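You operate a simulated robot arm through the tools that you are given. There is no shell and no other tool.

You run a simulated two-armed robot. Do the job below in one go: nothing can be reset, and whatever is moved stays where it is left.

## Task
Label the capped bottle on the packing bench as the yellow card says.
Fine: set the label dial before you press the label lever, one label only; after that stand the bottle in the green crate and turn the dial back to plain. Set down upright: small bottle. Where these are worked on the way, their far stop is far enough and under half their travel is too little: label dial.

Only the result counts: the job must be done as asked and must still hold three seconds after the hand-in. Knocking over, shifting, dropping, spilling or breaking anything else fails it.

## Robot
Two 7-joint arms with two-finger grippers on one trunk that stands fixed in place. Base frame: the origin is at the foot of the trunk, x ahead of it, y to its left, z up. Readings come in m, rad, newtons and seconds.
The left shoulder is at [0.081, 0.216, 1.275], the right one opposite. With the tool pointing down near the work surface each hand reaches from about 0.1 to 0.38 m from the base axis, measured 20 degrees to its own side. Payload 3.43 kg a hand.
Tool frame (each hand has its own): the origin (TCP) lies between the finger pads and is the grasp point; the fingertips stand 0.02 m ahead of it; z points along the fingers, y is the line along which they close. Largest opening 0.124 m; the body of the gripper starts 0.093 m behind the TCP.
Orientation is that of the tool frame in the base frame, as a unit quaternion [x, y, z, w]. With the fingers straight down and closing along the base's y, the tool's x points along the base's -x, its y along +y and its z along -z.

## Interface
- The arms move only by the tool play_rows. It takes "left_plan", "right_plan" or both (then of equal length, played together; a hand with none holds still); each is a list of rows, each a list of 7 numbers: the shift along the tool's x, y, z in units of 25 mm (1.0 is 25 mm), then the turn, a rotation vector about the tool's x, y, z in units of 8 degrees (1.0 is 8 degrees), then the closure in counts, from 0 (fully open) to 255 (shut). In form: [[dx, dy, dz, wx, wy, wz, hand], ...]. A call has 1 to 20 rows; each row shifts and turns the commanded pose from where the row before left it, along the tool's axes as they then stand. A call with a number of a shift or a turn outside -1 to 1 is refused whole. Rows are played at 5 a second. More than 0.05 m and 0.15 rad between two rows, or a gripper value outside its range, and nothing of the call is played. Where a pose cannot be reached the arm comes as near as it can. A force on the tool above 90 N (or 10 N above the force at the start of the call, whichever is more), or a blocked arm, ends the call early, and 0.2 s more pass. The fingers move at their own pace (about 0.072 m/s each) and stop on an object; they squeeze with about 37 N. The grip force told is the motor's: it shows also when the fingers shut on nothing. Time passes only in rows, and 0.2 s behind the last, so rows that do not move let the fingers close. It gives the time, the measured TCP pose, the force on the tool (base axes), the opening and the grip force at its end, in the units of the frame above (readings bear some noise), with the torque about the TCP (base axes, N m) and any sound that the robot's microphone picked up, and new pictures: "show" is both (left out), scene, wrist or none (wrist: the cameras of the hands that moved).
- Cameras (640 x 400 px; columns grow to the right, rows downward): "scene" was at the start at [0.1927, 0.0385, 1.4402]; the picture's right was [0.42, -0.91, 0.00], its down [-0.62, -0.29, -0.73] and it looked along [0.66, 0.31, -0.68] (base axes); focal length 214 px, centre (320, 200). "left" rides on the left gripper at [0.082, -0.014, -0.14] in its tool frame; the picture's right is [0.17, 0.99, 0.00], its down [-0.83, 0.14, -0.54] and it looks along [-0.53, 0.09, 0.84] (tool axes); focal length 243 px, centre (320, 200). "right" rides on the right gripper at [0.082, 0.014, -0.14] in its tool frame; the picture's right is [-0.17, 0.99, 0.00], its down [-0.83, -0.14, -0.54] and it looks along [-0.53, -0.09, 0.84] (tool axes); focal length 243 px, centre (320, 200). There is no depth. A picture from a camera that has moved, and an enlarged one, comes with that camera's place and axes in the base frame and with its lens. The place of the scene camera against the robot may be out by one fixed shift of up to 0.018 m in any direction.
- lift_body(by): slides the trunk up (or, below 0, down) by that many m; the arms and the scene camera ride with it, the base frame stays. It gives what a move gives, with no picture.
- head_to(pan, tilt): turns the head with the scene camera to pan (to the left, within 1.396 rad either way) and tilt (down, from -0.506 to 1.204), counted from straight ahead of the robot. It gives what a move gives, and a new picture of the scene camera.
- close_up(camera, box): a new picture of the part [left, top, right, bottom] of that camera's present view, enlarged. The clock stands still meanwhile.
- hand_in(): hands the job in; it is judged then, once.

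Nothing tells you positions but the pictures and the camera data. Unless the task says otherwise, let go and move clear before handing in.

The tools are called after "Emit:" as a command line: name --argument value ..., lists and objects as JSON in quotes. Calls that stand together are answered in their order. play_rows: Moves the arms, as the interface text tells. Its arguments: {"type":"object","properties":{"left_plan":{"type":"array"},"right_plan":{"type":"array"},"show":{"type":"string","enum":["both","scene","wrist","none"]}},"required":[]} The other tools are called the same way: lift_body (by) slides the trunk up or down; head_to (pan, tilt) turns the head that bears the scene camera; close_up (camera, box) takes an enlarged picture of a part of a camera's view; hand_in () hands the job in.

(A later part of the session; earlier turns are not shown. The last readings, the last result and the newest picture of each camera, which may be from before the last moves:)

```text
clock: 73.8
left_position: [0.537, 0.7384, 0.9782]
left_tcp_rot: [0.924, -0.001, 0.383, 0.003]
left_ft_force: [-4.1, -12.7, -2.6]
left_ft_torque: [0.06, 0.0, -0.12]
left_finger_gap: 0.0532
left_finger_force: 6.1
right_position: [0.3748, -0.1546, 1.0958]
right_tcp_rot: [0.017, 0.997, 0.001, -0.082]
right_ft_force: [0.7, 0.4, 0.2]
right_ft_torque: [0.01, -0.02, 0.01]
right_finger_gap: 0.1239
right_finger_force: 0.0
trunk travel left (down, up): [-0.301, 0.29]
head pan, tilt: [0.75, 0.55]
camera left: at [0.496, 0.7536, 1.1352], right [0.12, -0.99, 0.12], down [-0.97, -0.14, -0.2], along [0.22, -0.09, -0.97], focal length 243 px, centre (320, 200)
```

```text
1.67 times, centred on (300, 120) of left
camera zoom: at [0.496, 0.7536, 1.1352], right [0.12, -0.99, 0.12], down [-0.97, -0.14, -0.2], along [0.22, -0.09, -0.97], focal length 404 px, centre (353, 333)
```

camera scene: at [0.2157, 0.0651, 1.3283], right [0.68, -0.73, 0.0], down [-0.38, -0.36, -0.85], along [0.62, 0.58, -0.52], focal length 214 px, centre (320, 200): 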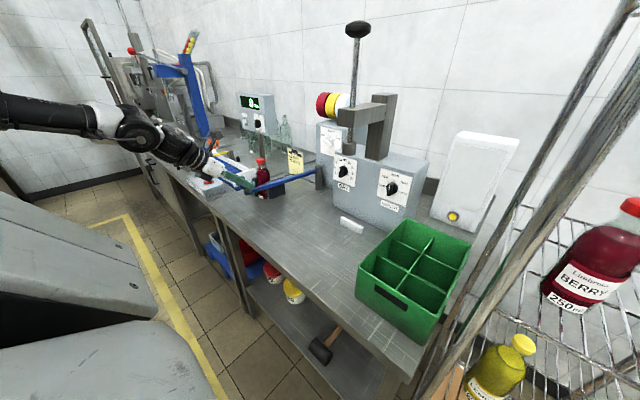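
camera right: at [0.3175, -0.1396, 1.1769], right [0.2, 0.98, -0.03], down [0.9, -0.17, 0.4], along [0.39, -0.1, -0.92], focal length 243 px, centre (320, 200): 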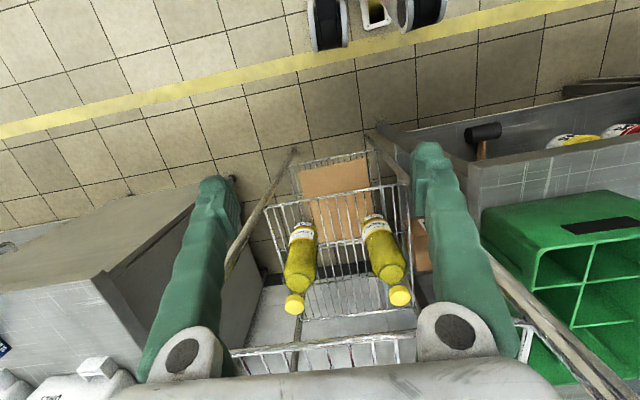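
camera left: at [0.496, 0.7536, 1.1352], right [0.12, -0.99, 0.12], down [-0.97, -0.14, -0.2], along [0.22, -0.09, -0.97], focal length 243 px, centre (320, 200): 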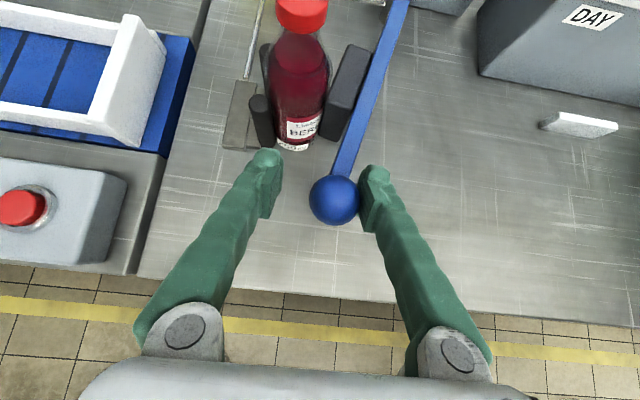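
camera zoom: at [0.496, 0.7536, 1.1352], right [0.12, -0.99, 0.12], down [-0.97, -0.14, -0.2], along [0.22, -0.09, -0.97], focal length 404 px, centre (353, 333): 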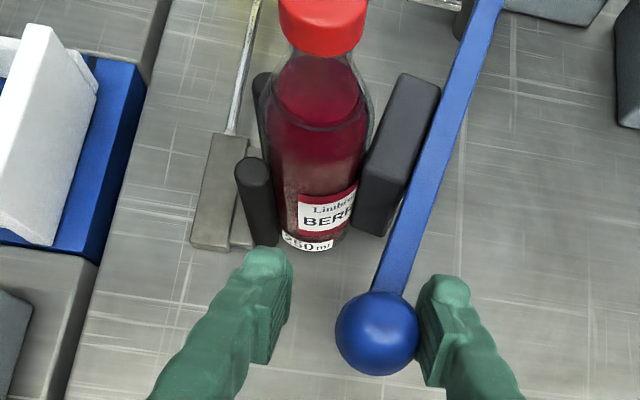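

The BERRY label is on the bottle. I now bring the lever back to rest without pressing again.

Emit:
play_rows --left_plan '[[-0.05, 0.3, -0.05, 0, 0, 0, 160], [-0.05, 0.4, -0.05, 0, 0, 0, 160], [-0.05, 0.4, -0.05, 0, 0, 0, 160], [-0.05, 0.4, -0.05, 0, 0, 0, 160], [-0.03, 0.4, -0.03, 0, 0, 0, 160], [-0.03, 0.4, -0.03, 0, 0, 0, 160], [0, 0.4, 0, 0, 0, 0, 160], [0, 0.4, 0, 0, 0, 0, 160], [0, 0, 0, 0, 0, 0, 160]]'

Emit:
close_up --camera "left" --box '[120, 0, 420, 240]'

```text
clock: 75.8
left_position: [0.5272, 0.663, 0.9778]
left_tcp_rot: [0.924, 0.0, 0.382, 0.001]
left_ft_force: [0.3, 0.1, 0.5]
left_ft_torque: [-0.03, -0.01, 0.02]
left_finger_gap: 0.0466
left_finger_force: 0.3
right_position: [0.375, -0.1532, 1.0965]
right_tcp_rot: [0.017, 0.997, 0.001, -0.081]
right_ft_force: [-0.1, -0.1, -0.3]
right_ft_torque: [-0.02, -0.01, -0.01]
right_finger_gap: 0.1238
right_finger_force: 0.0
trunk travel left (down, up): [-0.301, 0.29]
head pan, tilt: [0.75, 0.55]
camera scene: at [0.2156, 0.0651, 1.3283], right [0.68, -0.73, 0.0], down [-0.38, -0.36, -0.85], along [0.62, 0.58, -0.52], focal length 214 px, centre (320, 200)
camera left: at [0.4866, 0.6779, 1.1359], right [0.12, -0.99, 0.12], down [-0.97, -0.14, -0.21], along [0.22, -0.09, -0.97], focal length 243 px, centre (320, 200)
```

scene: 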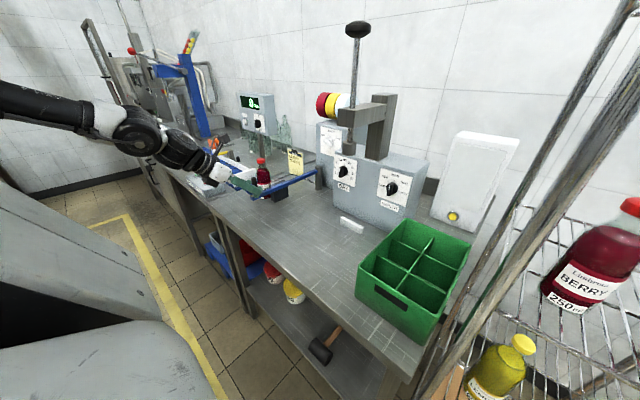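
left: 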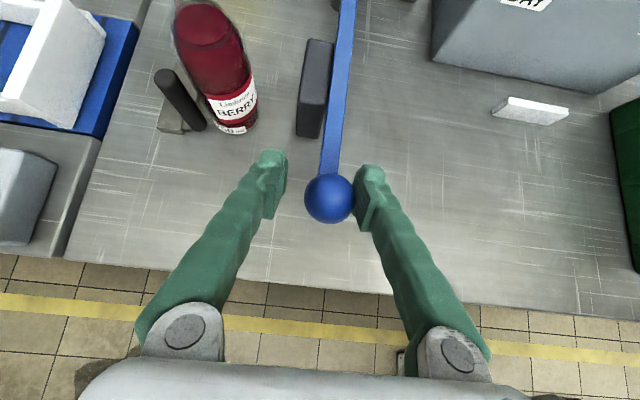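

```text
1.67 times, centred on (270, 120) of left
camera zoom: at [0.4866, 0.6779, 1.1359], right [0.12, -0.99, 0.12], down [-0.97, -0.14, -0.21], along [0.22, -0.09, -0.97], focal length 404 px, centre (403, 333)
```

zoom: 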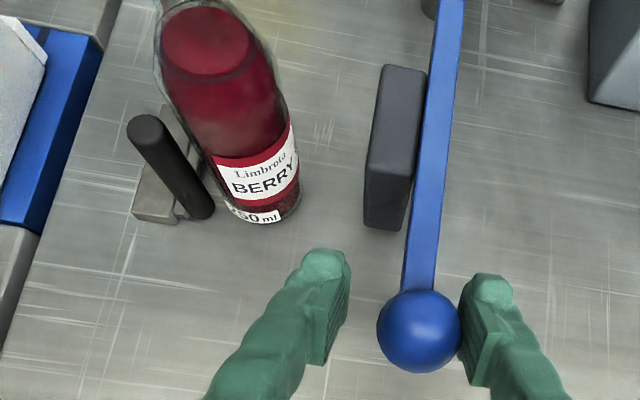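

The lever springs back by itself. I let it reach rest, open, and lift the hand clear.

Emit:
play_rows --left_plan '[[0, 0.2, 0, 0, 0, 0, 150], [0, 0.15, 0, 0, 0, 0, 130], [0, 0, 0, 0, 0, 0, 130], [0.5, 0, -0.5, 0, 0, 0, 130], [0.7, 0, -0.7, 0, 0, 0, 130], [0.7, 0, -0.7, 0, 0, 0, 130], [0.7, 0, -0.7, 0, 0, 0, 130], [0.7, 0, -0.7, 0, 0, 0, 130], [0.2, 0, -0.2, 0, 0, 0, 130]]'

Emit:
close_up --camera "left" --box '[140, 0, 420, 240]'

Emit:
close_up --camera "scene" --box '[210, 110, 340, 220]'

```text
clock: 77.8
left_position: [0.5283, 0.6567, 1.1026]
left_tcp_rot: [0.924, 0.001, 0.383, 0.001]
left_ft_force: [-0.1, -0.1, -0.1]
left_ft_torque: [0.03, 0.01, -0.02]
left_finger_gap: 0.0606
left_finger_force: 0.1
right_position: [0.3744, -0.1537, 1.0961]
right_tcp_rot: [0.015, 0.997, 0.0, -0.081]
right_ft_force: [-0.5, 0.1, -0.2]
right_ft_torque: [0.04, 0.01, -0.02]
right_finger_gap: 0.1241
right_finger_force: 0.1
trunk travel left (down, up): [-0.301, 0.29]
head pan, tilt: [0.75, 0.55]
camera scene: at [0.2157, 0.0651, 1.3283], right [0.68, -0.73, 0.0], down [-0.38, -0.36, -0.85], along [0.62, 0.58, -0.52], focal length 214 px, centre (320, 200)
camera left: at [0.4871, 0.6703, 1.2598], right [0.12, -0.99, 0.12], down [-0.97, -0.14, -0.21], along [0.22, -0.09, -0.97], focal length 243 px, centre (320, 200)
```

scene: 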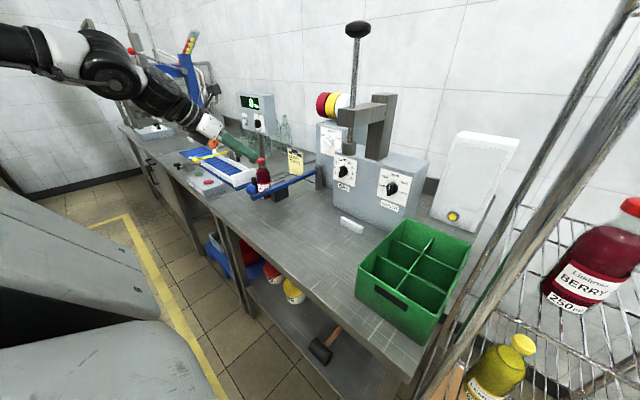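
left: 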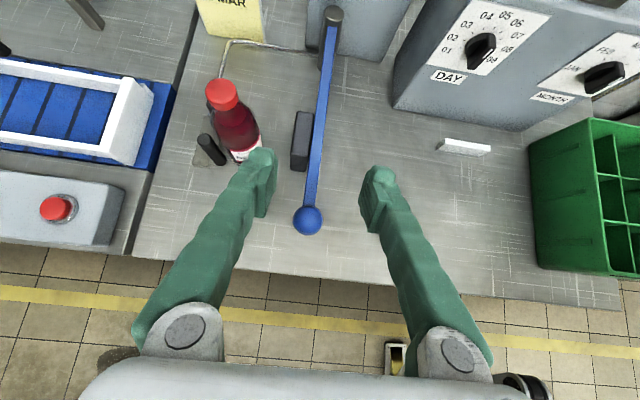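

```text
1.67 times, centred on (280, 120) of left
camera zoom: at [0.4871, 0.6703, 1.2598], right [0.12, -0.99, 0.12], down [-0.97, -0.14, -0.21], along [0.22, -0.09, -0.97], focal length 404 px, centre (387, 333)
```

zoom: 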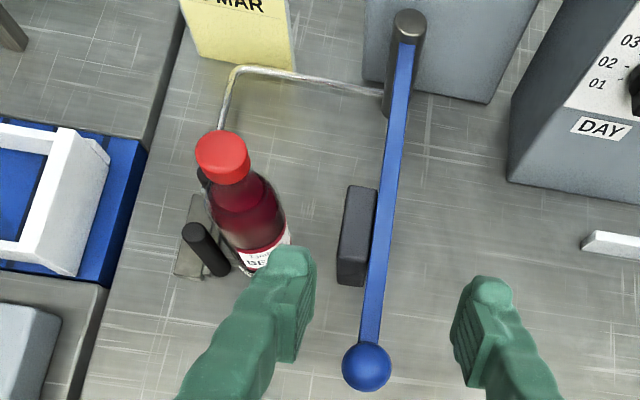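

```text
3.64 times, centred on (275, 165) of scene
camera zoom: at [0.2157, 0.0651, 1.3283], right [0.68, -0.73, 0.0], down [-0.38, -0.36, -0.85], along [0.62, 0.58, -0.52], focal length 780 px, centre (484, 327)
```

zoom: 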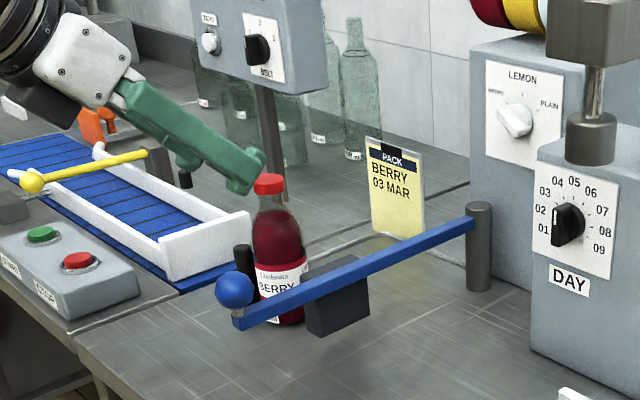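

The lever is at rest, one label is on, and the bottle is still upright at (0.643, 0.767). I yaw back and go above the bottle again to pick it up.

Emit:
play_rows --left_plan '[[0, 0, 0, 0.663, 0, -0.663, 120], [0, 0, 0, 0.663, 0, -0.663, 110], [0, 0, 0, 0.663, 0, -0.663, 110], [0, 0, 0, 0.663, 0, -0.663, 110], [0, 0, 0, 0.663, 0, -0.663, 110], [0, 0, 0, 0.663, 0, -0.663, 110], [0.7, 0.02, 0.8, 0, 0, 0, 110], [0.7, 0.02, 0.8, 0, 0, 0, 110], [0.7, 0.02, 0.8, 0, 0, 0, 110], [0.7, 0.02, 0.8, 0, 0, 0, 110], [0.7, 0.02, 0.8, 0, 0, 0, 110], [0.7, 0.02, 0.8, 0, 0, 0, 110], [0, 0, 0, 0, 0, 0, 110]]' --show "wrist"

Emit:
close_up --camera "left" --box '[240, 120, 420, 290]'

```text
clock: 80.6
left_position: [0.6421, 0.7657, 1.0918]
left_tcp_rot: [0.853, 0.354, 0.354, -0.145]
left_ft_force: [0.0, 0.3, 0.2]
left_ft_torque: [0.04, -0.03, 0.0]
left_finger_gap: 0.0706
left_finger_force: 0.0
right_position: [0.3755, -0.1533, 1.0964]
right_tcp_rot: [0.017, 0.997, 0.001, -0.082]
right_ft_force: [0.1, 0.5, -0.2]
right_ft_torque: [-0.02, -0.03, -0.01]
right_finger_gap: 0.124
right_finger_force: 0.1
trunk travel left (down, up): [-0.301, 0.29]
head pan, tilt: [0.75, 0.55]
camera left: at [0.6028, 0.7469, 1.248], right [0.78, -0.61, 0.12], down [-0.59, -0.78, -0.21], along [0.22, 0.09, -0.97], focal length 243 px, centre (320, 200)
```

left: 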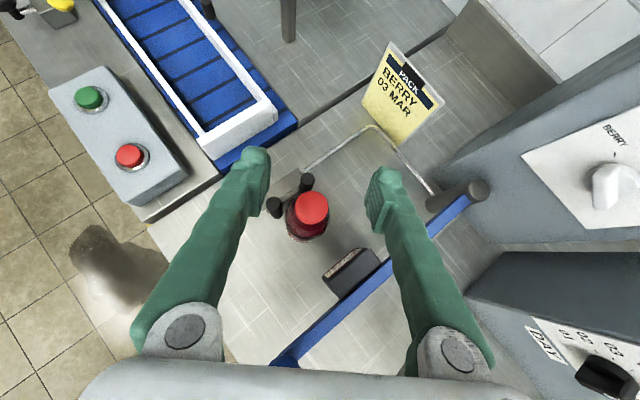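

```text
2.35 times, centred on (330, 205) of left
camera zoom: at [0.6028, 0.7469, 1.248], right [0.78, -0.61, 0.12], down [-0.59, -0.78, -0.21], along [0.22, 0.09, -0.97], focal length 571 px, centre (296, 188)
```

zoom: 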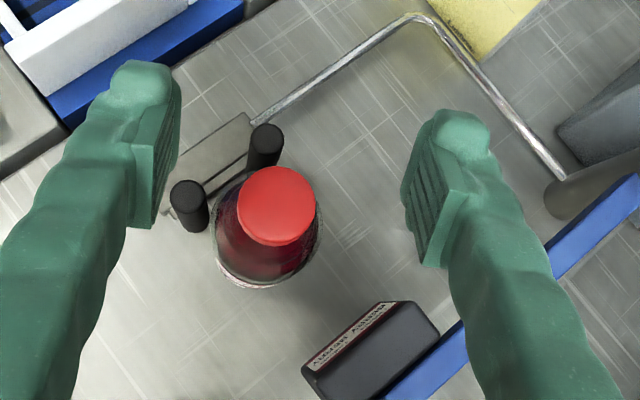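

I descend onto the cap and grip.

Emit:
play_rows --left_plan '[[-0.55, 0, 0.585, 0, 0, 0, 110], [-0.55, 0, 0.585, 0, 0, 0, 110], [-0.55, 0, 0.585, 0, 0, 0, 130], [-0.54, 0, 0.575, 0, 0, 0, 150], [0, 0, 0, 0, 0, 0, 150]]' --show "wrist"

Emit:
close_up --camera "left" --box '[240, 110, 400, 260]'

```text
clock: 81.8
left_position: [0.6431, 0.768, 1.0117]
left_tcp_rot: [0.853, 0.354, 0.354, -0.146]
left_ft_force: [0.0, -0.2, 0.4]
left_ft_torque: [-0.03, -0.01, 0.03]
left_finger_gap: 0.0509
left_finger_force: 0.1
right_position: [0.375, -0.1531, 1.0968]
right_tcp_rot: [0.017, 0.997, 0.0, -0.081]
right_ft_force: [-0.6, -1.2, -0.4]
right_ft_torque: [0.0, 0.0, -0.01]
right_finger_gap: 0.124
right_finger_force: 0.0
trunk travel left (down, up): [-0.301, 0.29]
head pan, tilt: [0.75, 0.55]
camera left: at [0.6049, 0.7489, 1.1697], right [0.78, -0.61, 0.12], down [-0.59, -0.78, -0.21], along [0.22, 0.09, -0.97], focal length 243 px, centre (320, 200)
```

left: 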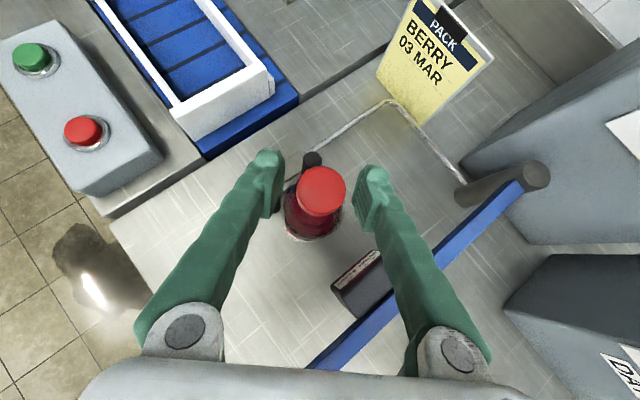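

```text
2.67 times, centred on (320, 185) of left
camera zoom: at [0.6049, 0.7489, 1.1697], right [0.78, -0.61, 0.12], down [-0.59, -0.78, -0.21], along [0.22, 0.09, -0.97], focal length 647 px, centre (320, 240)
```

zoom: 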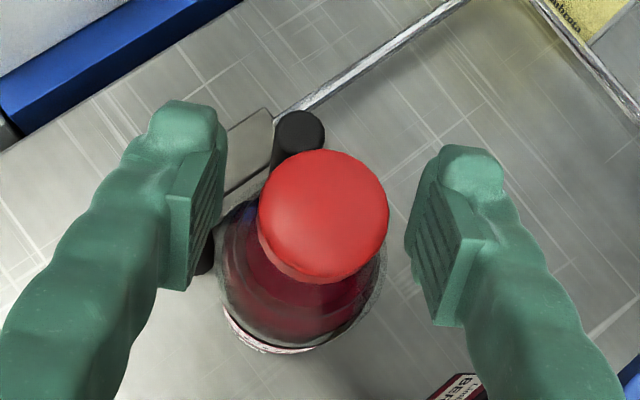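

Centred on the cap. Closing and lifting straight up.

Emit:
play_rows --left_plan '[[0, 0, 0, 0, 0, 0, 180], [0, 0, 0, 0, 0, 0, 220], [0, 0, 0, 0, 0, 0, 255], [0, 0, 0, 0, 0, 0, 255], [0, 0, 0, 0, 0, 0, 255], [0.2, 0, -0.2, 0, 0, 0, 255], [0.5, 0, -0.5, 0, 0, 0, 255], [0.6, 0, -0.6, 0, 0, 0, 255], [0.6, 0, -0.6, 0, 0, 0, 255], [0.6, 0, -0.6, 0, 0, 0, 255], [0.6, 0, -0.6, 0, 0, 0, 255], [0.3, 0, -0.3, 0, 0, 0, 255]]'

Emit:
close_up --camera "scene" --box '[210, 100, 340, 220]'

```text
clock: 84.4
left_position: [0.6439, 0.7667, 1.1305]
left_tcp_rot: [0.854, 0.354, 0.352, -0.145]
left_ft_force: [-0.6, -0.2, -5.3]
left_ft_torque: [0.04, 0.02, 0.05]
left_finger_gap: 0.027
left_finger_force: 36.9
right_position: [0.375, -0.1521, 1.0965]
right_tcp_rot: [0.017, 0.997, 0.0, -0.081]
right_ft_force: [0.5, -0.5, -0.3]
right_ft_torque: [-0.04, -0.02, -0.02]
right_finger_gap: 0.124
right_finger_force: 0.0
trunk travel left (down, up): [-0.301, 0.29]
head pan, tilt: [0.75, 0.55]
camera scene: at [0.216, 0.0655, 1.3282], right [0.68, -0.73, 0.0], down [-0.38, -0.36, -0.85], along [0.62, 0.58, -0.52], focal length 214 px, centre (320, 200)
camera left: at [0.6054, 0.7487, 1.2869], right [0.78, -0.61, 0.12], down [-0.59, -0.78, -0.2], along [0.22, 0.09, -0.97], focal length 243 px, centre (320, 200)
```

scene: 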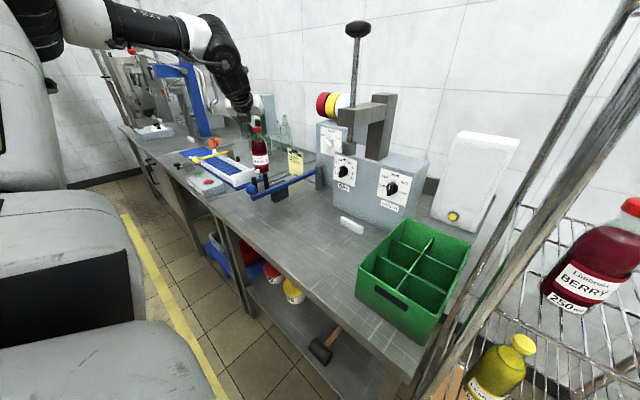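
left: 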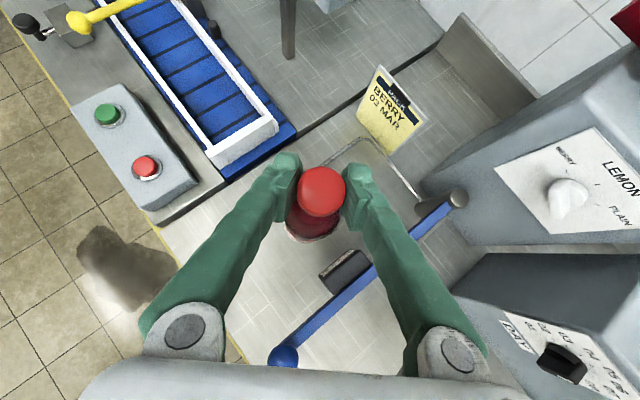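

```text
3.33 times, centred on (275, 160) of scene
camera zoom: at [0.216, 0.0655, 1.3282], right [0.68, -0.73, 0.0], down [-0.38, -0.36, -0.85], along [0.62, 0.58, -0.52], focal length 715 px, centre (470, 333)
```

zoom: 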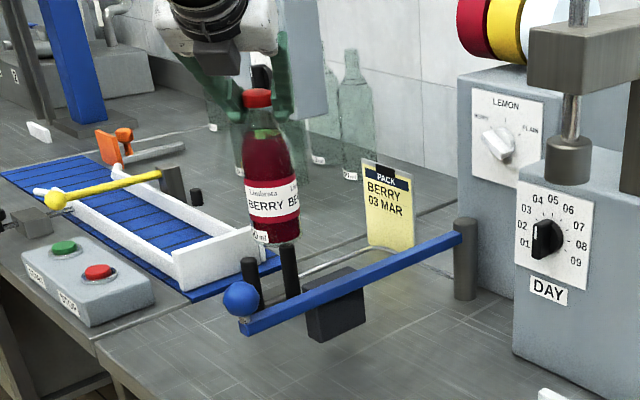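

The labelled bottle is lifted. Now I carry it back over the lever the same way it came, rising slightly.

Emit:
play_rows --left_plan '[[-0.25, 0.17, -0.28, 0, 0, 0, 255], [-0.49, 0.333, -0.557, 0, 0, 0, 255], [-0.49, 0.333, -0.557, 0, 0, 0, 255], [-0.49, 0.333, -0.557, 0, 0, 0, 255], [-0.49, 0.333, -0.557, 0, 0, 0, 255], [-0.49, 0.333, -0.557, 0, 0, 0, 255], [-0.49, 0.333, -0.557, 0, 0, 0, 255], [-0.49, 0.333, -0.557, 0, 0, 0, 255], [-0.49, 0.333, -0.557, 0, 0, 0, 255], [-0.49, 0.333, -0.557, 0, 0, 0, 255], [-0.49, 0.333, -0.557, 0, 0, 0, 255], [-0.49, 0.333, -0.557, 0, 0, 0, 255], [-0.49, 0.333, -0.557, 0, 0, 0, 255], [-0.25, 0.17, -0.28, 0, 0, 0, 255], [0, 0, 0, 0, 0, 0, 255]]'

```text
clock: 87.6
left_position: [0.551, 0.5216, 1.1467]
left_tcp_rot: [0.854, 0.354, 0.354, -0.145]
left_ft_force: [0.1, 0.1, -5.2]
left_ft_torque: [0.03, -0.01, -0.01]
left_finger_gap: 0.0268
left_finger_force: 37.0
right_position: [0.3757, -0.1522, 1.0952]
right_tcp_rot: [0.016, 0.997, 0.0, -0.08]
right_ft_force: [0.4, -0.1, 0.3]
right_ft_torque: [0.0, 0.03, 0.0]
right_finger_gap: 0.1237
right_finger_force: 0.1
trunk travel left (down, up): [-0.301, 0.29]
head pan, tilt: [0.75, 0.55]
camera scene: at [0.2161, 0.0655, 1.3282], right [0.68, -0.73, 0.0], down [-0.38, -0.36, -0.85], along [0.62, 0.58, -0.52], focal length 214 px, centre (320, 200)
camera left: at [0.5126, 0.5029, 1.3041], right [0.78, -0.61, 0.12], down [-0.59, -0.78, -0.2], along [0.22, 0.09, -0.97], focal length 243 px, centre (320, 200)
```

scene: 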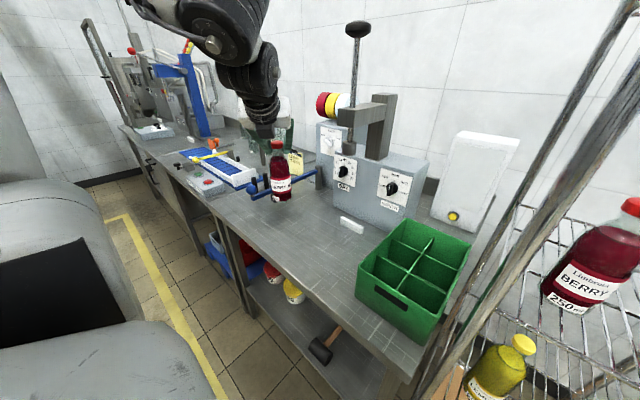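
left: 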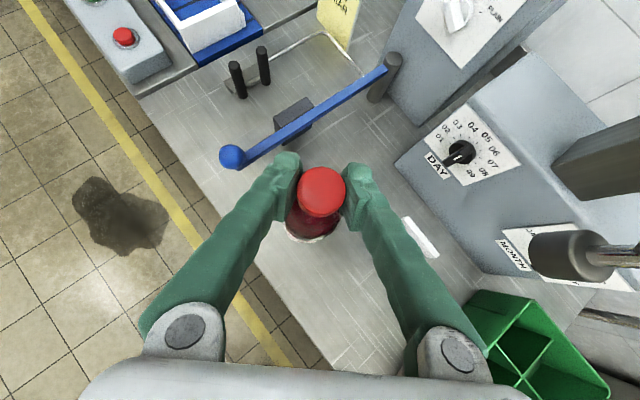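

I yaw the hand to point straight ahead (bottle stays upright) and then move right toward the crate.

Emit:
play_rows --left_plan '[[0, 0, 0, -0.663, 0, 0.663, 255], [0, 0, 0, -0.663, 0, 0.663, 255], [0, 0, 0, -0.663, 0, 0.663, 255], [0, 0, 0, -0.663, 0, 0.663, 255], [0, 0, 0, -0.663, 0, 0.663, 255], [0, 0, 0, -0.663, 0, 0.663, 255], [0, 0.4, 0, 0, 0, 0, 255], [0, 0.7, 0, 0, 0, 0, 255], [0, 0.7, 0, 0, 0, 0, 255], [0, 0.7, 0, 0, 0, 0, 255], [0, 0.7, 0, 0, 0, 0, 255], [0, 0.7, 0, 0, 0, 0, 255], [0, 0.7, 0, 0, 0, 0, 255], [0, 0.7, 0, 0, 0, 0, 255]]'

```text
clock: 90.6
left_position: [0.5511, 0.3892, 1.1477]
left_tcp_rot: [0.924, 0.001, 0.383, 0.001]
left_ft_force: [-0.1, -0.4, -4.4]
left_ft_torque: [0.01, 0.02, 0.0]
left_finger_gap: 0.0266
left_finger_force: 37.4
right_position: [0.3767, -0.1533, 1.0949]
right_tcp_rot: [0.016, 0.997, 0.001, -0.081]
right_ft_force: [0.0, -0.8, 0.1]
right_ft_torque: [-0.04, 0.0, 0.01]
right_finger_gap: 0.1239
right_finger_force: 0.1
trunk travel left (down, up): [-0.301, 0.29]
head pan, tilt: [0.75, 0.55]
camera scene: at [0.2161, 0.0646, 1.3283], right [0.68, -0.73, 0.0], down [-0.38, -0.36, -0.85], along [0.62, 0.58, -0.52], focal length 214 px, centre (320, 200)
camera left: at [0.5104, 0.4029, 1.3039], right [0.12, -0.99, 0.12], down [-0.97, -0.14, -0.21], along [0.22, -0.09, -0.97], focal length 243 px, centre (320, 200)
```

scene: 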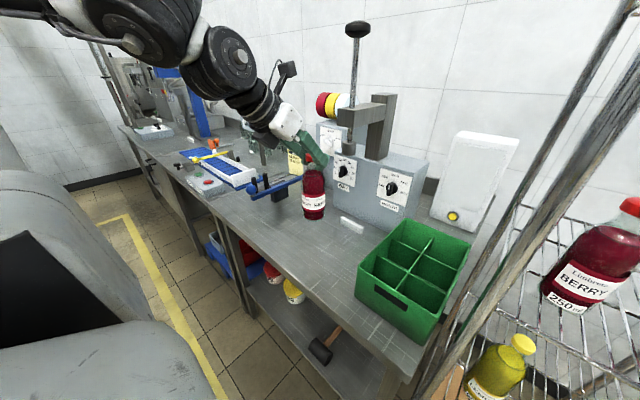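
left: 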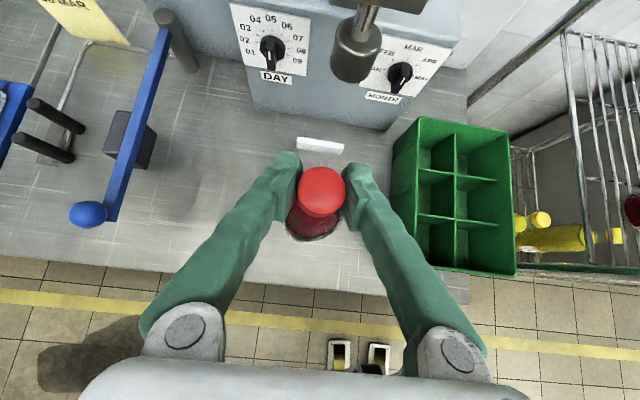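

The crate is in clear view from above; I zoom in to measure its compartments.

Emit:
close_up --camera "left" --box '[370, 90, 540, 300]'

```text
1.90 times, centred on (455, 195) of left
camera zoom: at [0.5104, 0.4029, 1.3039], right [0.12, -0.99, 0.12], down [-0.97, -0.14, -0.21], along [0.22, -0.09, -0.97], focal length 462 px, centre (63, 210)
```

zoom: 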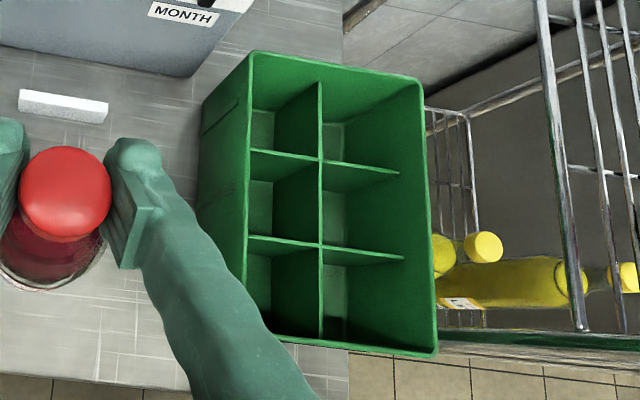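

Near-left compartment centre is about (0.557, 0.19). The bottle bottom is 3 cm above the rim; I move above the compartment and measure again from there.

Emit:
play_rows --left_plan '[[0.02, 0.5, 0.02, 0, 0, 0, 255], [0.03, 0.7, 0.03, 0, 0, 0, 255], [0.03, 0.7, 0.03, 0, 0, 0, 255], [0.03, 0.7, 0.03, 0, 0, 0, 255], [0.03, 0.7, 0.03, 0, 0, 0, 255], [0.03, 0.7, 0.03, 0, 0, 0, 255], [0, 0.7, 0, 0, 0, 0, 255], [0, 0.7, 0, 0, 0, 0, 255], [0, 0.7, 0, 0, 0, 0, 255], [0, 0.7, 0, 0, 0, 0, 255], [0, 0.6, 0, 0, 0, 0, 255], [0, 0, 0, 0, 0, 0, 255]]'

Emit:
close_up --camera "left" --box '[210, 90, 450, 290]'

Emit:
close_up --camera "scene" --box '[320, 120, 500, 340]'

```text
clock: 93.2
left_position: [0.5571, 0.2036, 1.1484]
left_tcp_rot: [0.924, 0.001, 0.383, 0.001]
left_ft_force: [-0.9, -0.4, -6.0]
left_ft_torque: [0.03, 0.04, -0.02]
left_finger_gap: 0.0265
left_finger_force: 36.6
right_position: [0.3754, -0.1525, 1.0958]
right_tcp_rot: [0.017, 0.997, 0.001, -0.08]
right_ft_force: [-0.3, 0.2, -0.2]
right_ft_torque: [0.0, 0.01, 0.04]
right_finger_gap: 0.1242
right_finger_force: 0.1
trunk travel left (down, up): [-0.301, 0.29]
head pan, tilt: [0.75, 0.55]
camera scene: at [0.2151, 0.0653, 1.3284], right [0.68, -0.73, 0.0], down [-0.38, -0.36, -0.85], along [0.62, 0.58, -0.52], focal length 214 px, centre (320, 200)
camera left: at [0.5163, 0.2183, 1.3057], right [0.12, -0.99, 0.12], down [-0.97, -0.14, -0.21], along [0.22, -0.09, -0.97], focal length 243 px, centre (320, 200)
```

scene: 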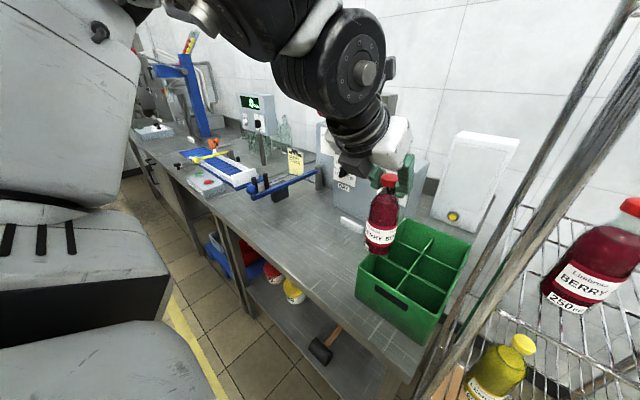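
left: 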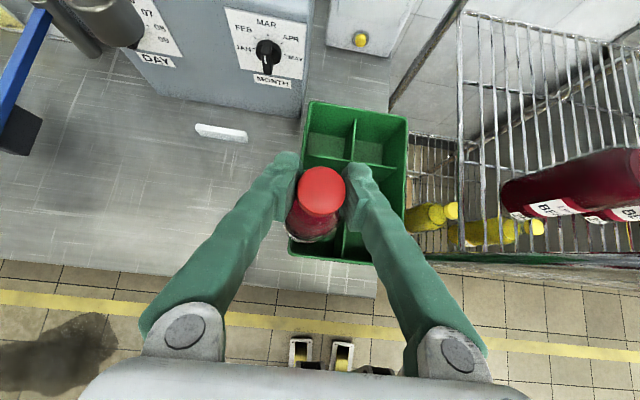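

```text
2.00 times, centred on (330, 190) of left
camera zoom: at [0.5163, 0.2183, 1.3057], right [0.12, -0.99, 0.12], down [-0.97, -0.14, -0.21], along [0.22, -0.09, -0.97], focal length 485 px, centre (300, 220)
```

zoom: 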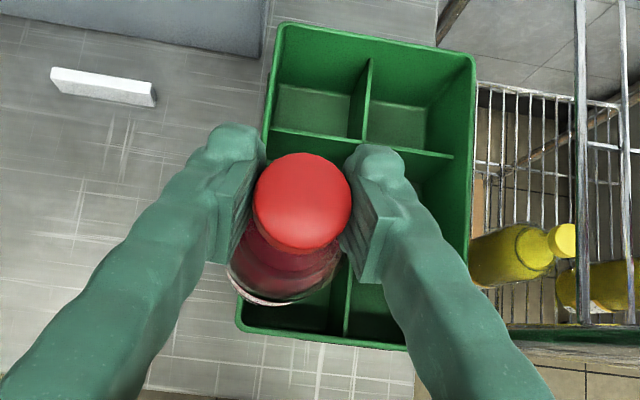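

```text
1.82 times, centred on (410, 230) of scene
camera zoom: at [0.2151, 0.0653, 1.3284], right [0.68, -0.73, 0.0], down [-0.38, -0.36, -0.85], along [0.62, 0.58, -0.52], focal length 390 px, centre (156, 146)
```

zoom: 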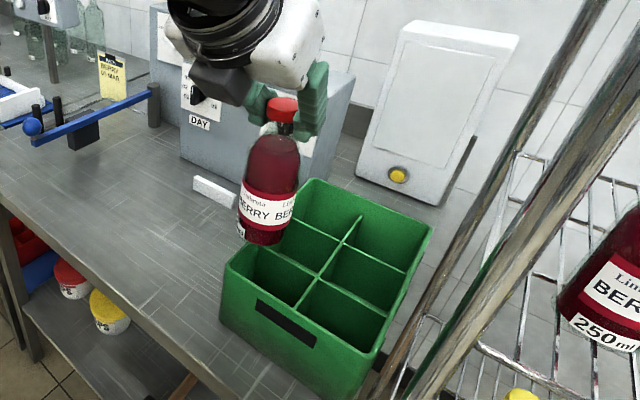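

Straight-overhead measurement puts the crate's y range at 0.064–0.221. The near-left compartment centre is therefore (0.5535, 0.181). I shift over it and start to lower.

Emit:
play_rows --left_plan '[[-0.05, 0.45, -0.05, 0, 0, 0, 255], [-0.05, 0.45, -0.05, 0, 0, 0, 255], [0, 0, 0, 0, 0, 0, 255], [-0.4, 0, 0.4, 0, 0, 0, 255], [-0.3, 0, 0.3, 0, 0, 0, 255], [0, 0, 0, 0, 0, 0, 255]]'

Emit:
close_up --camera "left" --box '[210, 90, 450, 290]'

Emit:
close_up --camera "scene" --box '[320, 140, 500, 340]'

```text
clock: 94.6
left_position: [0.5538, 0.2019, 1.1257]
left_tcp_rot: [0.924, 0.0, 0.383, 0.002]
left_ft_force: [-1.2, -0.1, -4.6]
left_ft_torque: [-0.04, 0.01, 0.0]
left_finger_gap: 0.0265
left_finger_force: 36.9
left hand out of reach, approached as far as the arm can: row 1, 2
right_position: [0.3758, -0.153, 1.0961]
right_tcp_rot: [0.016, 0.997, 0.001, -0.081]
right_ft_force: [-0.1, 0.6, 0.1]
right_ft_torque: [-0.01, 0.02, 0.0]
right_finger_gap: 0.1241
right_finger_force: 0.1
trunk travel left (down, up): [-0.301, 0.29]
head pan, tilt: [0.75, 0.55]
camera scene: at [0.216, 0.0651, 1.3283], right [0.68, -0.73, 0.0], down [-0.38, -0.36, -0.85], along [0.62, 0.58, -0.52], focal length 214 px, centre (320, 200)
camera left: at [0.5148, 0.2164, 1.2822], right [0.12, -0.99, 0.12], down [-0.97, -0.14, -0.2], along [0.22, -0.09, -0.97], focal length 243 px, centre (320, 200)
```

scene: 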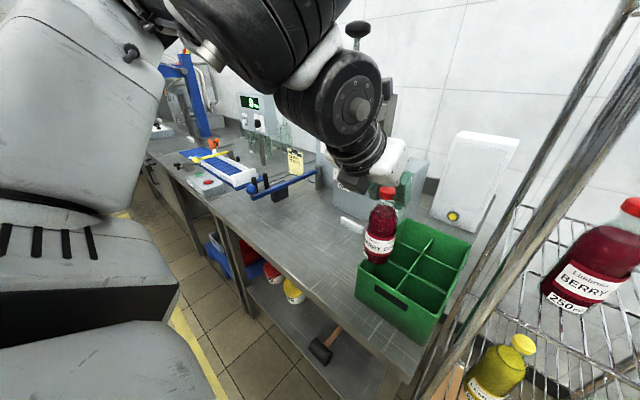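
left: 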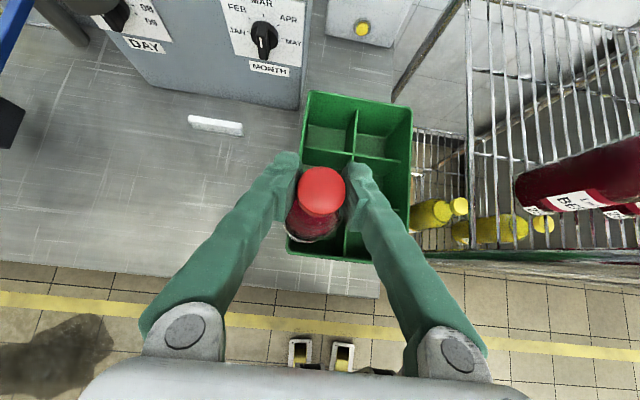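

```text
2.00 times, centred on (330, 190) of left
camera zoom: at [0.5148, 0.2164, 1.2822], right [0.12, -0.99, 0.12], down [-0.97, -0.14, -0.2], along [0.22, -0.09, -0.97], focal length 485 px, centre (300, 220)
```

zoom: 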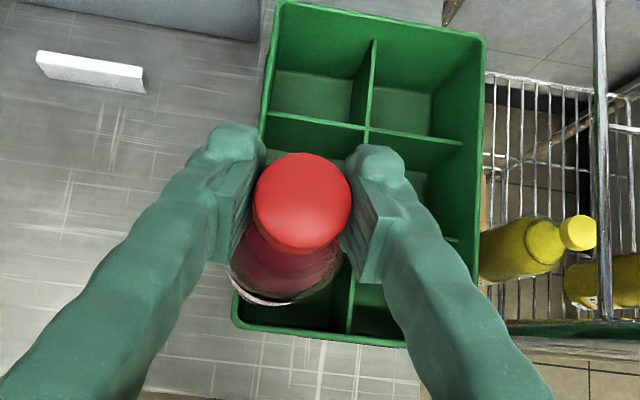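

```text
2.00 times, centred on (410, 240) of scene
camera zoom: at [0.216, 0.0651, 1.3283], right [0.68, -0.73, 0.0], down [-0.38, -0.36, -0.85], along [0.62, 0.58, -0.52], focal length 429 px, centre (140, 120)
```

zoom: 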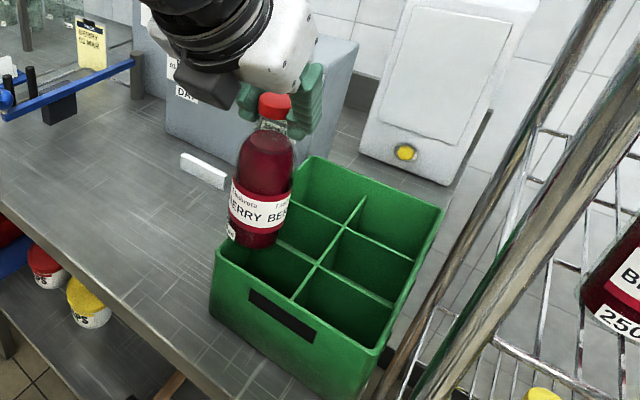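

The arm ran out of reach to the right in this pose; the bottle is still safely above the rim. I rise a little and yaw the hand by −25° so the wrist moves left and the bottle can go farther right.

Emit:
play_rows --left_plan '[[0.5, 0, -0.5, 0, 0, 0, 255], [0, 0, 0, -0.737, 0, 0.737, 255], [0, 0, 0, -0.737, 0, 0.737, 255], [0, 0, 0, -0.737, 0, 0.737, 255], [0, 0, 0, 0, 0, 0, 255]]' --show "scene"

```text
clock: 95.8
left_position: [0.5547, 0.1995, 1.142]
left_tcp_rot: [0.902, -0.2, 0.374, 0.084]
left_ft_force: [0.1, 0.0, -5.2]
left_ft_torque: [0.02, -0.04, 0.01]
left_finger_gap: 0.0263
left_finger_force: 37.1
right_position: [0.3754, -0.1518, 1.0956]
right_tcp_rot: [0.017, 0.997, 0.001, -0.081]
right_ft_force: [0.4, -0.1, 0.5]
right_ft_torque: [0.02, 0.04, 0.01]
right_finger_gap: 0.124
right_finger_force: 0.0
trunk travel left (down, up): [-0.301, 0.29]
head pan, tilt: [0.75, 0.55]
camera scene: at [0.2161, 0.0647, 1.3282], right [0.68, -0.73, 0.0], down [-0.38, -0.36, -0.85], along [0.62, 0.58, -0.52], focal length 214 px, centre (320, 200)
```

scene: 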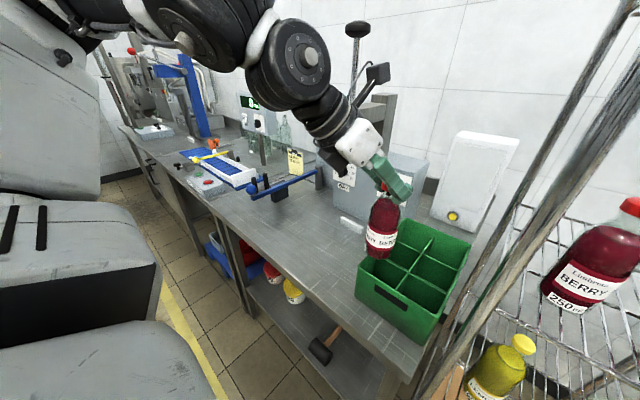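

Yaw done. Moving the last 2 cm right over the compartment.

Emit:
play_rows --left_plan '[[0.1, 0.35, 0.1, 0, 0, 0, 255], [0.09, 0.34, 0.09, 0, 0, 0, 255], [0, 0, 0, 0, 0, 0, 255]]'

Emit:
close_up --camera "left" --box '[210, 90, 450, 290]'

Emit:
close_up --camera "scene" --box '[320, 140, 500, 340]'

```text
clock: 96.6
left_position: [0.5532, 0.1815, 1.1426]
left_tcp_rot: [0.902, -0.199, 0.374, 0.083]
left_ft_force: [-0.1, 0.4, -5.1]
left_ft_torque: [0.02, 0.0, 0.0]
left_finger_gap: 0.0267
left_finger_force: 37.0
right_position: [0.3749, -0.1524, 1.0967]
right_tcp_rot: [0.017, 0.997, 0.0, -0.081]
right_ft_force: [-0.2, 0.4, -0.4]
right_ft_torque: [-0.03, 0.0, 0.0]
right_finger_gap: 0.124
right_finger_force: 0.1
trunk travel left (down, up): [-0.301, 0.29]
head pan, tilt: [0.75, 0.55]
camera scene: at [0.216, 0.0657, 1.3282], right [0.68, -0.73, 0.0], down [-0.38, -0.36, -0.85], along [0.62, 0.58, -0.52], focal length 214 px, centre (320, 200)
camera left: at [0.5219, 0.2114, 1.2992], right [-0.31, -0.94, 0.12], down [-0.94, 0.28, -0.21], along [0.16, -0.18, -0.97], focal length 243 px, centre (320, 200)
```

scene: 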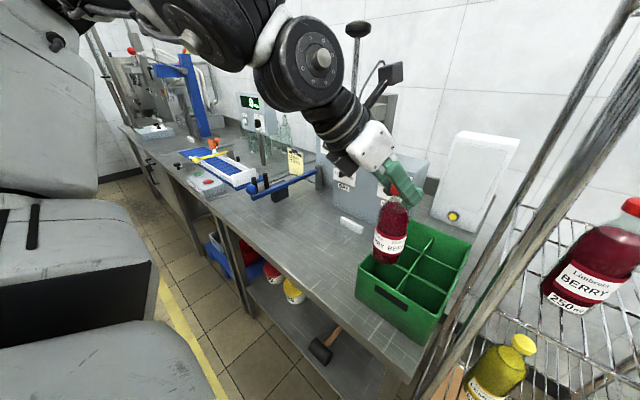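
left: 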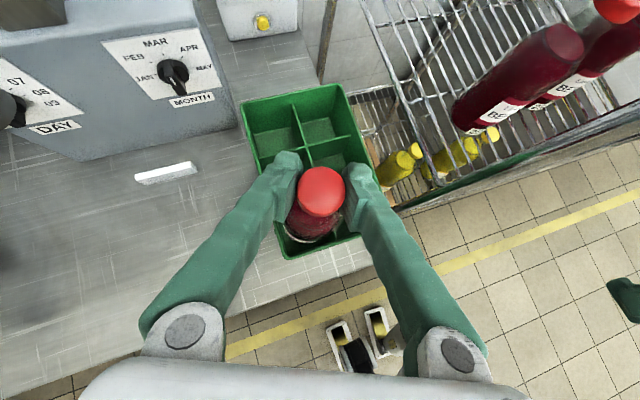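

```text
2.00 times, centred on (330, 190) of left
camera zoom: at [0.5219, 0.2114, 1.2992], right [-0.31, -0.94, 0.12], down [-0.94, 0.28, -0.21], along [0.16, -0.18, -0.97], focal length 485 px, centre (300, 220)
```

zoom: 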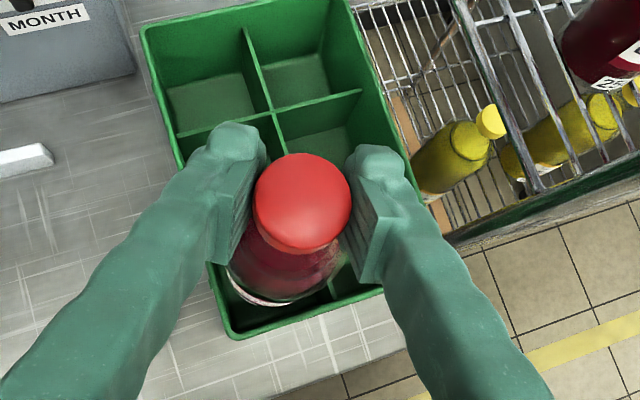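

```text
2.00 times, centred on (410, 240) of scene
camera zoom: at [0.216, 0.0657, 1.3282], right [0.68, -0.73, 0.0], down [-0.38, -0.36, -0.85], along [0.62, 0.58, -0.52], focal length 429 px, centre (140, 120)
```

zoom: 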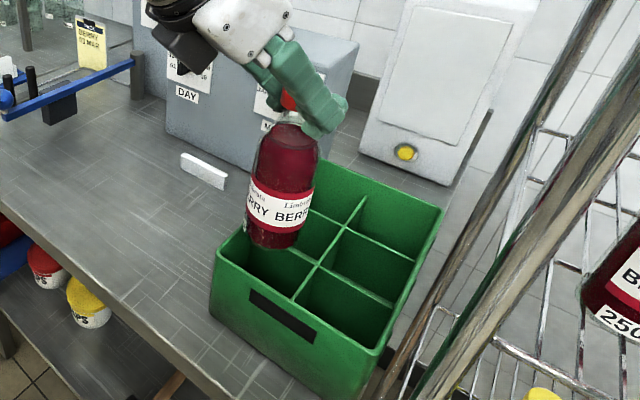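

Well aligned: compartment centre (0.555, 0.18), bottle at (0.553, 0.18). I lower in stages with force checks.

Emit:
play_rows --left_plan '[[-0.4, 0, 0.4, 0, 0, 0, 255], [-0.5, 0, 0.5, 0, 0, 0, 255], [-0.5, 0, 0.5, 0, 0, 0, 255], [-0.4, 0, 0.4, 0, 0, 0, 255], [0, 0, 0, 0, 0, 0, 255]]'

Emit:
close_up --camera "scene" --box '[320, 140, 500, 340]'

Emit:
close_up --camera "left" --box '[210, 90, 450, 290]'

```text
clock: 97.8
left_position: [0.5532, 0.1828, 1.0772]
left_tcp_rot: [0.902, -0.199, 0.374, 0.083]
left_ft_force: [-1.2, 0.5, -5.1]
left_ft_torque: [0.0, 0.02, 0.02]
left_finger_gap: 0.0267
left_finger_force: 36.5
right_position: [0.3765, -0.1522, 1.097]
right_tcp_rot: [0.016, 0.997, 0.001, -0.081]
right_ft_force: [-0.7, -0.9, 0.7]
right_ft_torque: [0.02, -0.02, -0.01]
right_finger_gap: 0.1241
right_finger_force: 0.0
trunk travel left (down, up): [-0.301, 0.29]
head pan, tilt: [0.75, 0.55]
camera scene: at [0.2159, 0.0652, 1.3283], right [0.68, -0.73, 0.0], down [-0.38, -0.36, -0.85], along [0.62, 0.58, -0.52], focal length 214 px, centre (320, 200)
camera left: at [0.5215, 0.2122, 1.2344], right [-0.31, -0.94, 0.12], down [-0.94, 0.28, -0.21], along [0.16, -0.18, -0.97], focal length 243 px, centre (320, 200)
```

scene: 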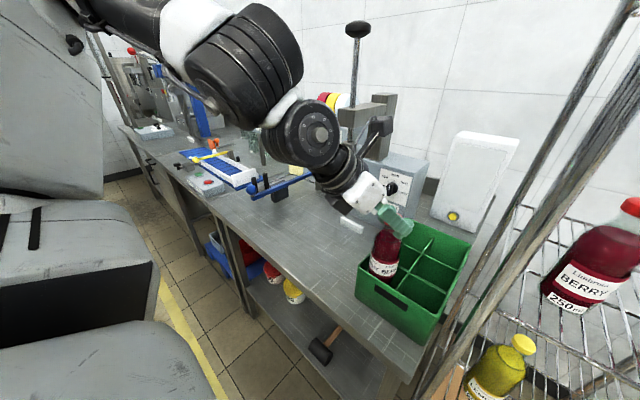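
left: 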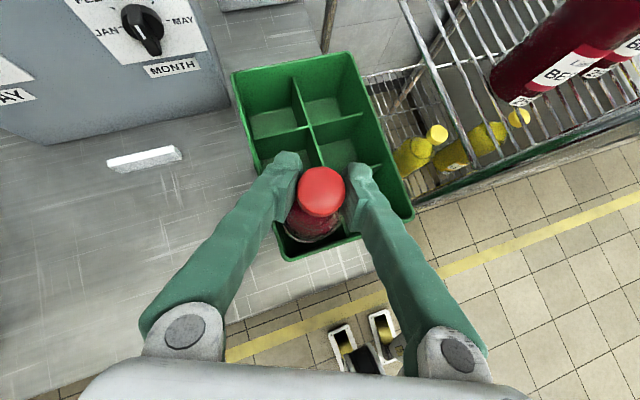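

```text
2.00 times, centred on (410, 240) of scene
camera zoom: at [0.2159, 0.0652, 1.3283], right [0.68, -0.73, 0.0], down [-0.38, -0.36, -0.85], along [0.62, 0.58, -0.52], focal length 429 px, centre (140, 120)
```

zoom: 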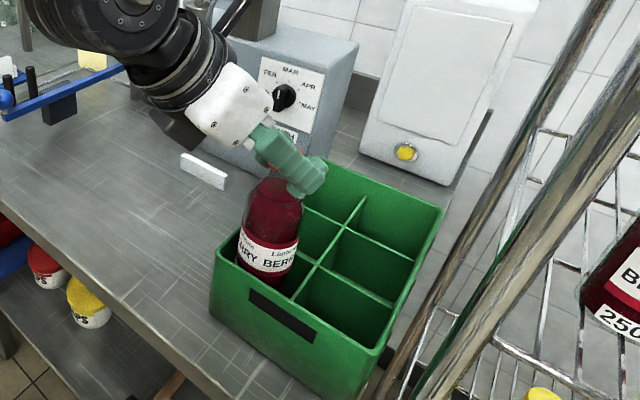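

```text
2.00 times, centred on (330, 190) of left
camera zoom: at [0.5215, 0.2122, 1.2344], right [-0.31, -0.94, 0.12], down [-0.94, 0.28, -0.21], along [0.16, -0.18, -0.97], focal length 485 px, centre (300, 220)
```

zoom: 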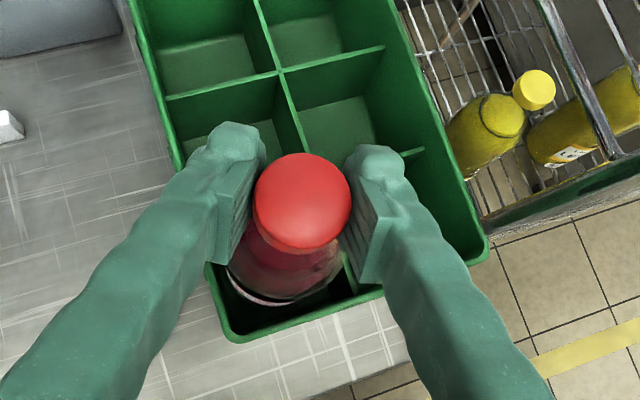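

The bottle is entering the compartment cleanly. Lowering further.

Emit:
play_rows --left_plan '[[-0.4, 0, 0.4, 0, 0, 0, 255], [-0.4, 0, 0.4, 0, 0, 0, 255], [-0.4, 0, 0.4, 0, 0, 0, 255], [-0.25, 0, 0.25, 0, 0, 0, 255], [0, 0, 0, 0, 0, 0, 255]]' --show "none"

Emit:
play_rows --left_plan '[[-0.08, 0, 0.08, 0, 0, 0, 255], [-0.06, 0, 0.06, 0, 0, 0, 255], [0, 0, 0, 0, 0, 0, 255]]' --show "none"

```text
clock: 99.0
left_position: [0.5516, 0.1803, 1.0264]
left_tcp_rot: [0.902, -0.198, 0.375, 0.083]
left_ft_force: [-0.1, 0.4, -4.6]
left_ft_torque: [-0.04, 0.0, -0.02]
left_finger_gap: 0.0265
left_finger_force: 36.8
right_position: [0.3775, -0.1529, 1.0961]
right_tcp_rot: [0.017, 0.997, 0.001, -0.081]
right_ft_force: [0.7, 0.0, -0.2]
right_ft_torque: [0.01, -0.01, -0.01]
right_finger_gap: 0.1239
right_finger_force: 0.2
trunk travel left (down, up): [-0.301, 0.29]
head pan, tilt: [0.75, 0.55]
```

```text
clock: 99.8
left_position: [0.5528, 0.1799, 1.0229]
left_tcp_rot: [0.902, -0.199, 0.374, 0.084]
left_ft_force: [-0.3, 0.0, -5.6]
left_ft_torque: [-0.01, 0.0, 0.0]
left_finger_gap: 0.0265
left_finger_force: 36.9
right_position: [0.3762, -0.1534, 1.0945]
right_tcp_rot: [0.017, 0.997, -0.001, -0.081]
right_ft_force: [0.8, -0.4, -0.4]
right_ft_torque: [0.03, -0.02, 0.0]
right_finger_gap: 0.1241
right_finger_force: 0.1
trunk travel left (down, up): [-0.301, 0.29]
head pan, tilt: [0.75, 0.55]
```

Still fully carried. I continue in 2 mm steps until the weight comes off.

Emit:
play_rows --left_plan '[[-0.06, 0, 0.06, 0, 0, 0, 255], [-0.06, 0, 0.06, 0, 0, 0, 255], [0, 0, 0, 0, 0, 0, 255]]' --show "none"

Emit:
play_rows --left_plan '[[-0.06, 0, 0.06, 0, 0, 0, 255], [0, 0, 0, 0, 0, 0, 255]]' --show "none"

Emit:
play_rows --left_plan '[[-0.04, 0, 0.04, 0, 0, 0, 255], [0, 0, 0, 0, 0, 0, 255]]' --show "both"

```text
clock: 100.6
left_position: [0.5514, 0.1808, 1.0186]
left_tcp_rot: [0.901, -0.2, 0.374, 0.084]
left_ft_force: [0.0, -0.3, -1.2]
left_ft_torque: [0.05, 0.11, -0.05]
left_finger_gap: 0.0266
left_finger_force: 37.3
right_position: [0.376, -0.1534, 1.0961]
right_tcp_rot: [0.017, 0.996, 0.001, -0.082]
right_ft_force: [-0.1, -0.2, -0.1]
right_ft_torque: [0.02, -0.03, 0.0]
right_finger_gap: 0.124
right_finger_force: 0.0
trunk travel left (down, up): [-0.301, 0.29]
head pan, tilt: [0.75, 0.55]
```

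```text
clock: 101.2
left_position: [0.5536, 0.1809, 1.0188]
left_tcp_rot: [0.901, -0.199, 0.377, 0.084]
left_ft_force: [0.2, 2.8, 16.3]
left_ft_torque: [0.2, 0.43, -0.04]
left_finger_gap: 0.0266
left_finger_force: 37.2
right_position: [0.3761, -0.1521, 1.0969]
right_tcp_rot: [0.017, 0.997, 0.001, -0.08]
right_ft_force: [0.3, 0.5, 0.2]
right_ft_torque: [0.01, 0.01, 0.03]
right_finger_gap: 0.1242
right_finger_force: 0.1
trunk travel left (down, up): [-0.301, 0.29]
head pan, tilt: [0.75, 0.55]
```

```text
clock: 101.8
left_position: [0.5527, 0.1796, 1.0176]
left_tcp_rot: [0.901, -0.199, 0.376, 0.084]
left_ft_force: [5.8, 2.0, 23.7]
left_ft_torque: [-0.05, -0.38, 0.08]
left_finger_gap: 0.0267
left_finger_force: 37.1
right_position: [0.3749, -0.1521, 1.0956]
right_tcp_rot: [0.016, 0.997, 0.001, -0.081]
right_ft_force: [0.2, 0.0, 0.7]
right_ft_torque: [-0.05, 0.02, -0.05]
right_finger_gap: 0.124
right_finger_force: 0.0
trunk travel left (down, up): [-0.301, 0.29]
head pan, tilt: [0.75, 0.55]
camera scene: at [0.2144, 0.0648, 1.3286], right [0.68, -0.73, 0.0], down [-0.38, -0.36, -0.85], along [0.62, 0.58, -0.52], focal length 214 px, centre (320, 200)
camera left: at [0.5212, 0.2101, 1.1739], right [-0.31, -0.94, 0.12], down [-0.94, 0.28, -0.21], along [0.17, -0.18, -0.97], focal length 243 px, centre (320, 200)
```

scene: 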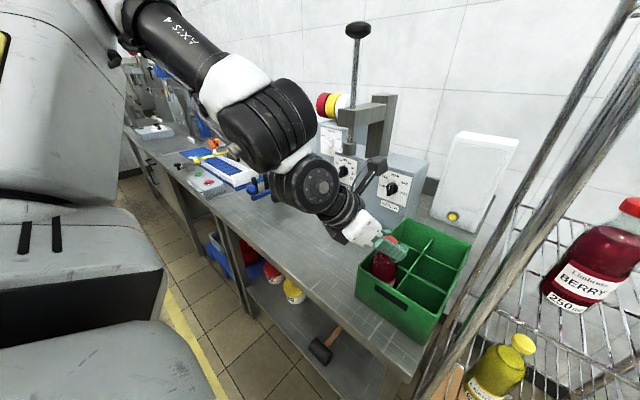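
left: 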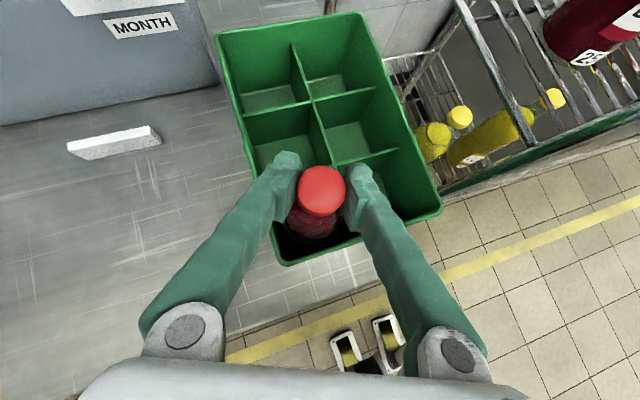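

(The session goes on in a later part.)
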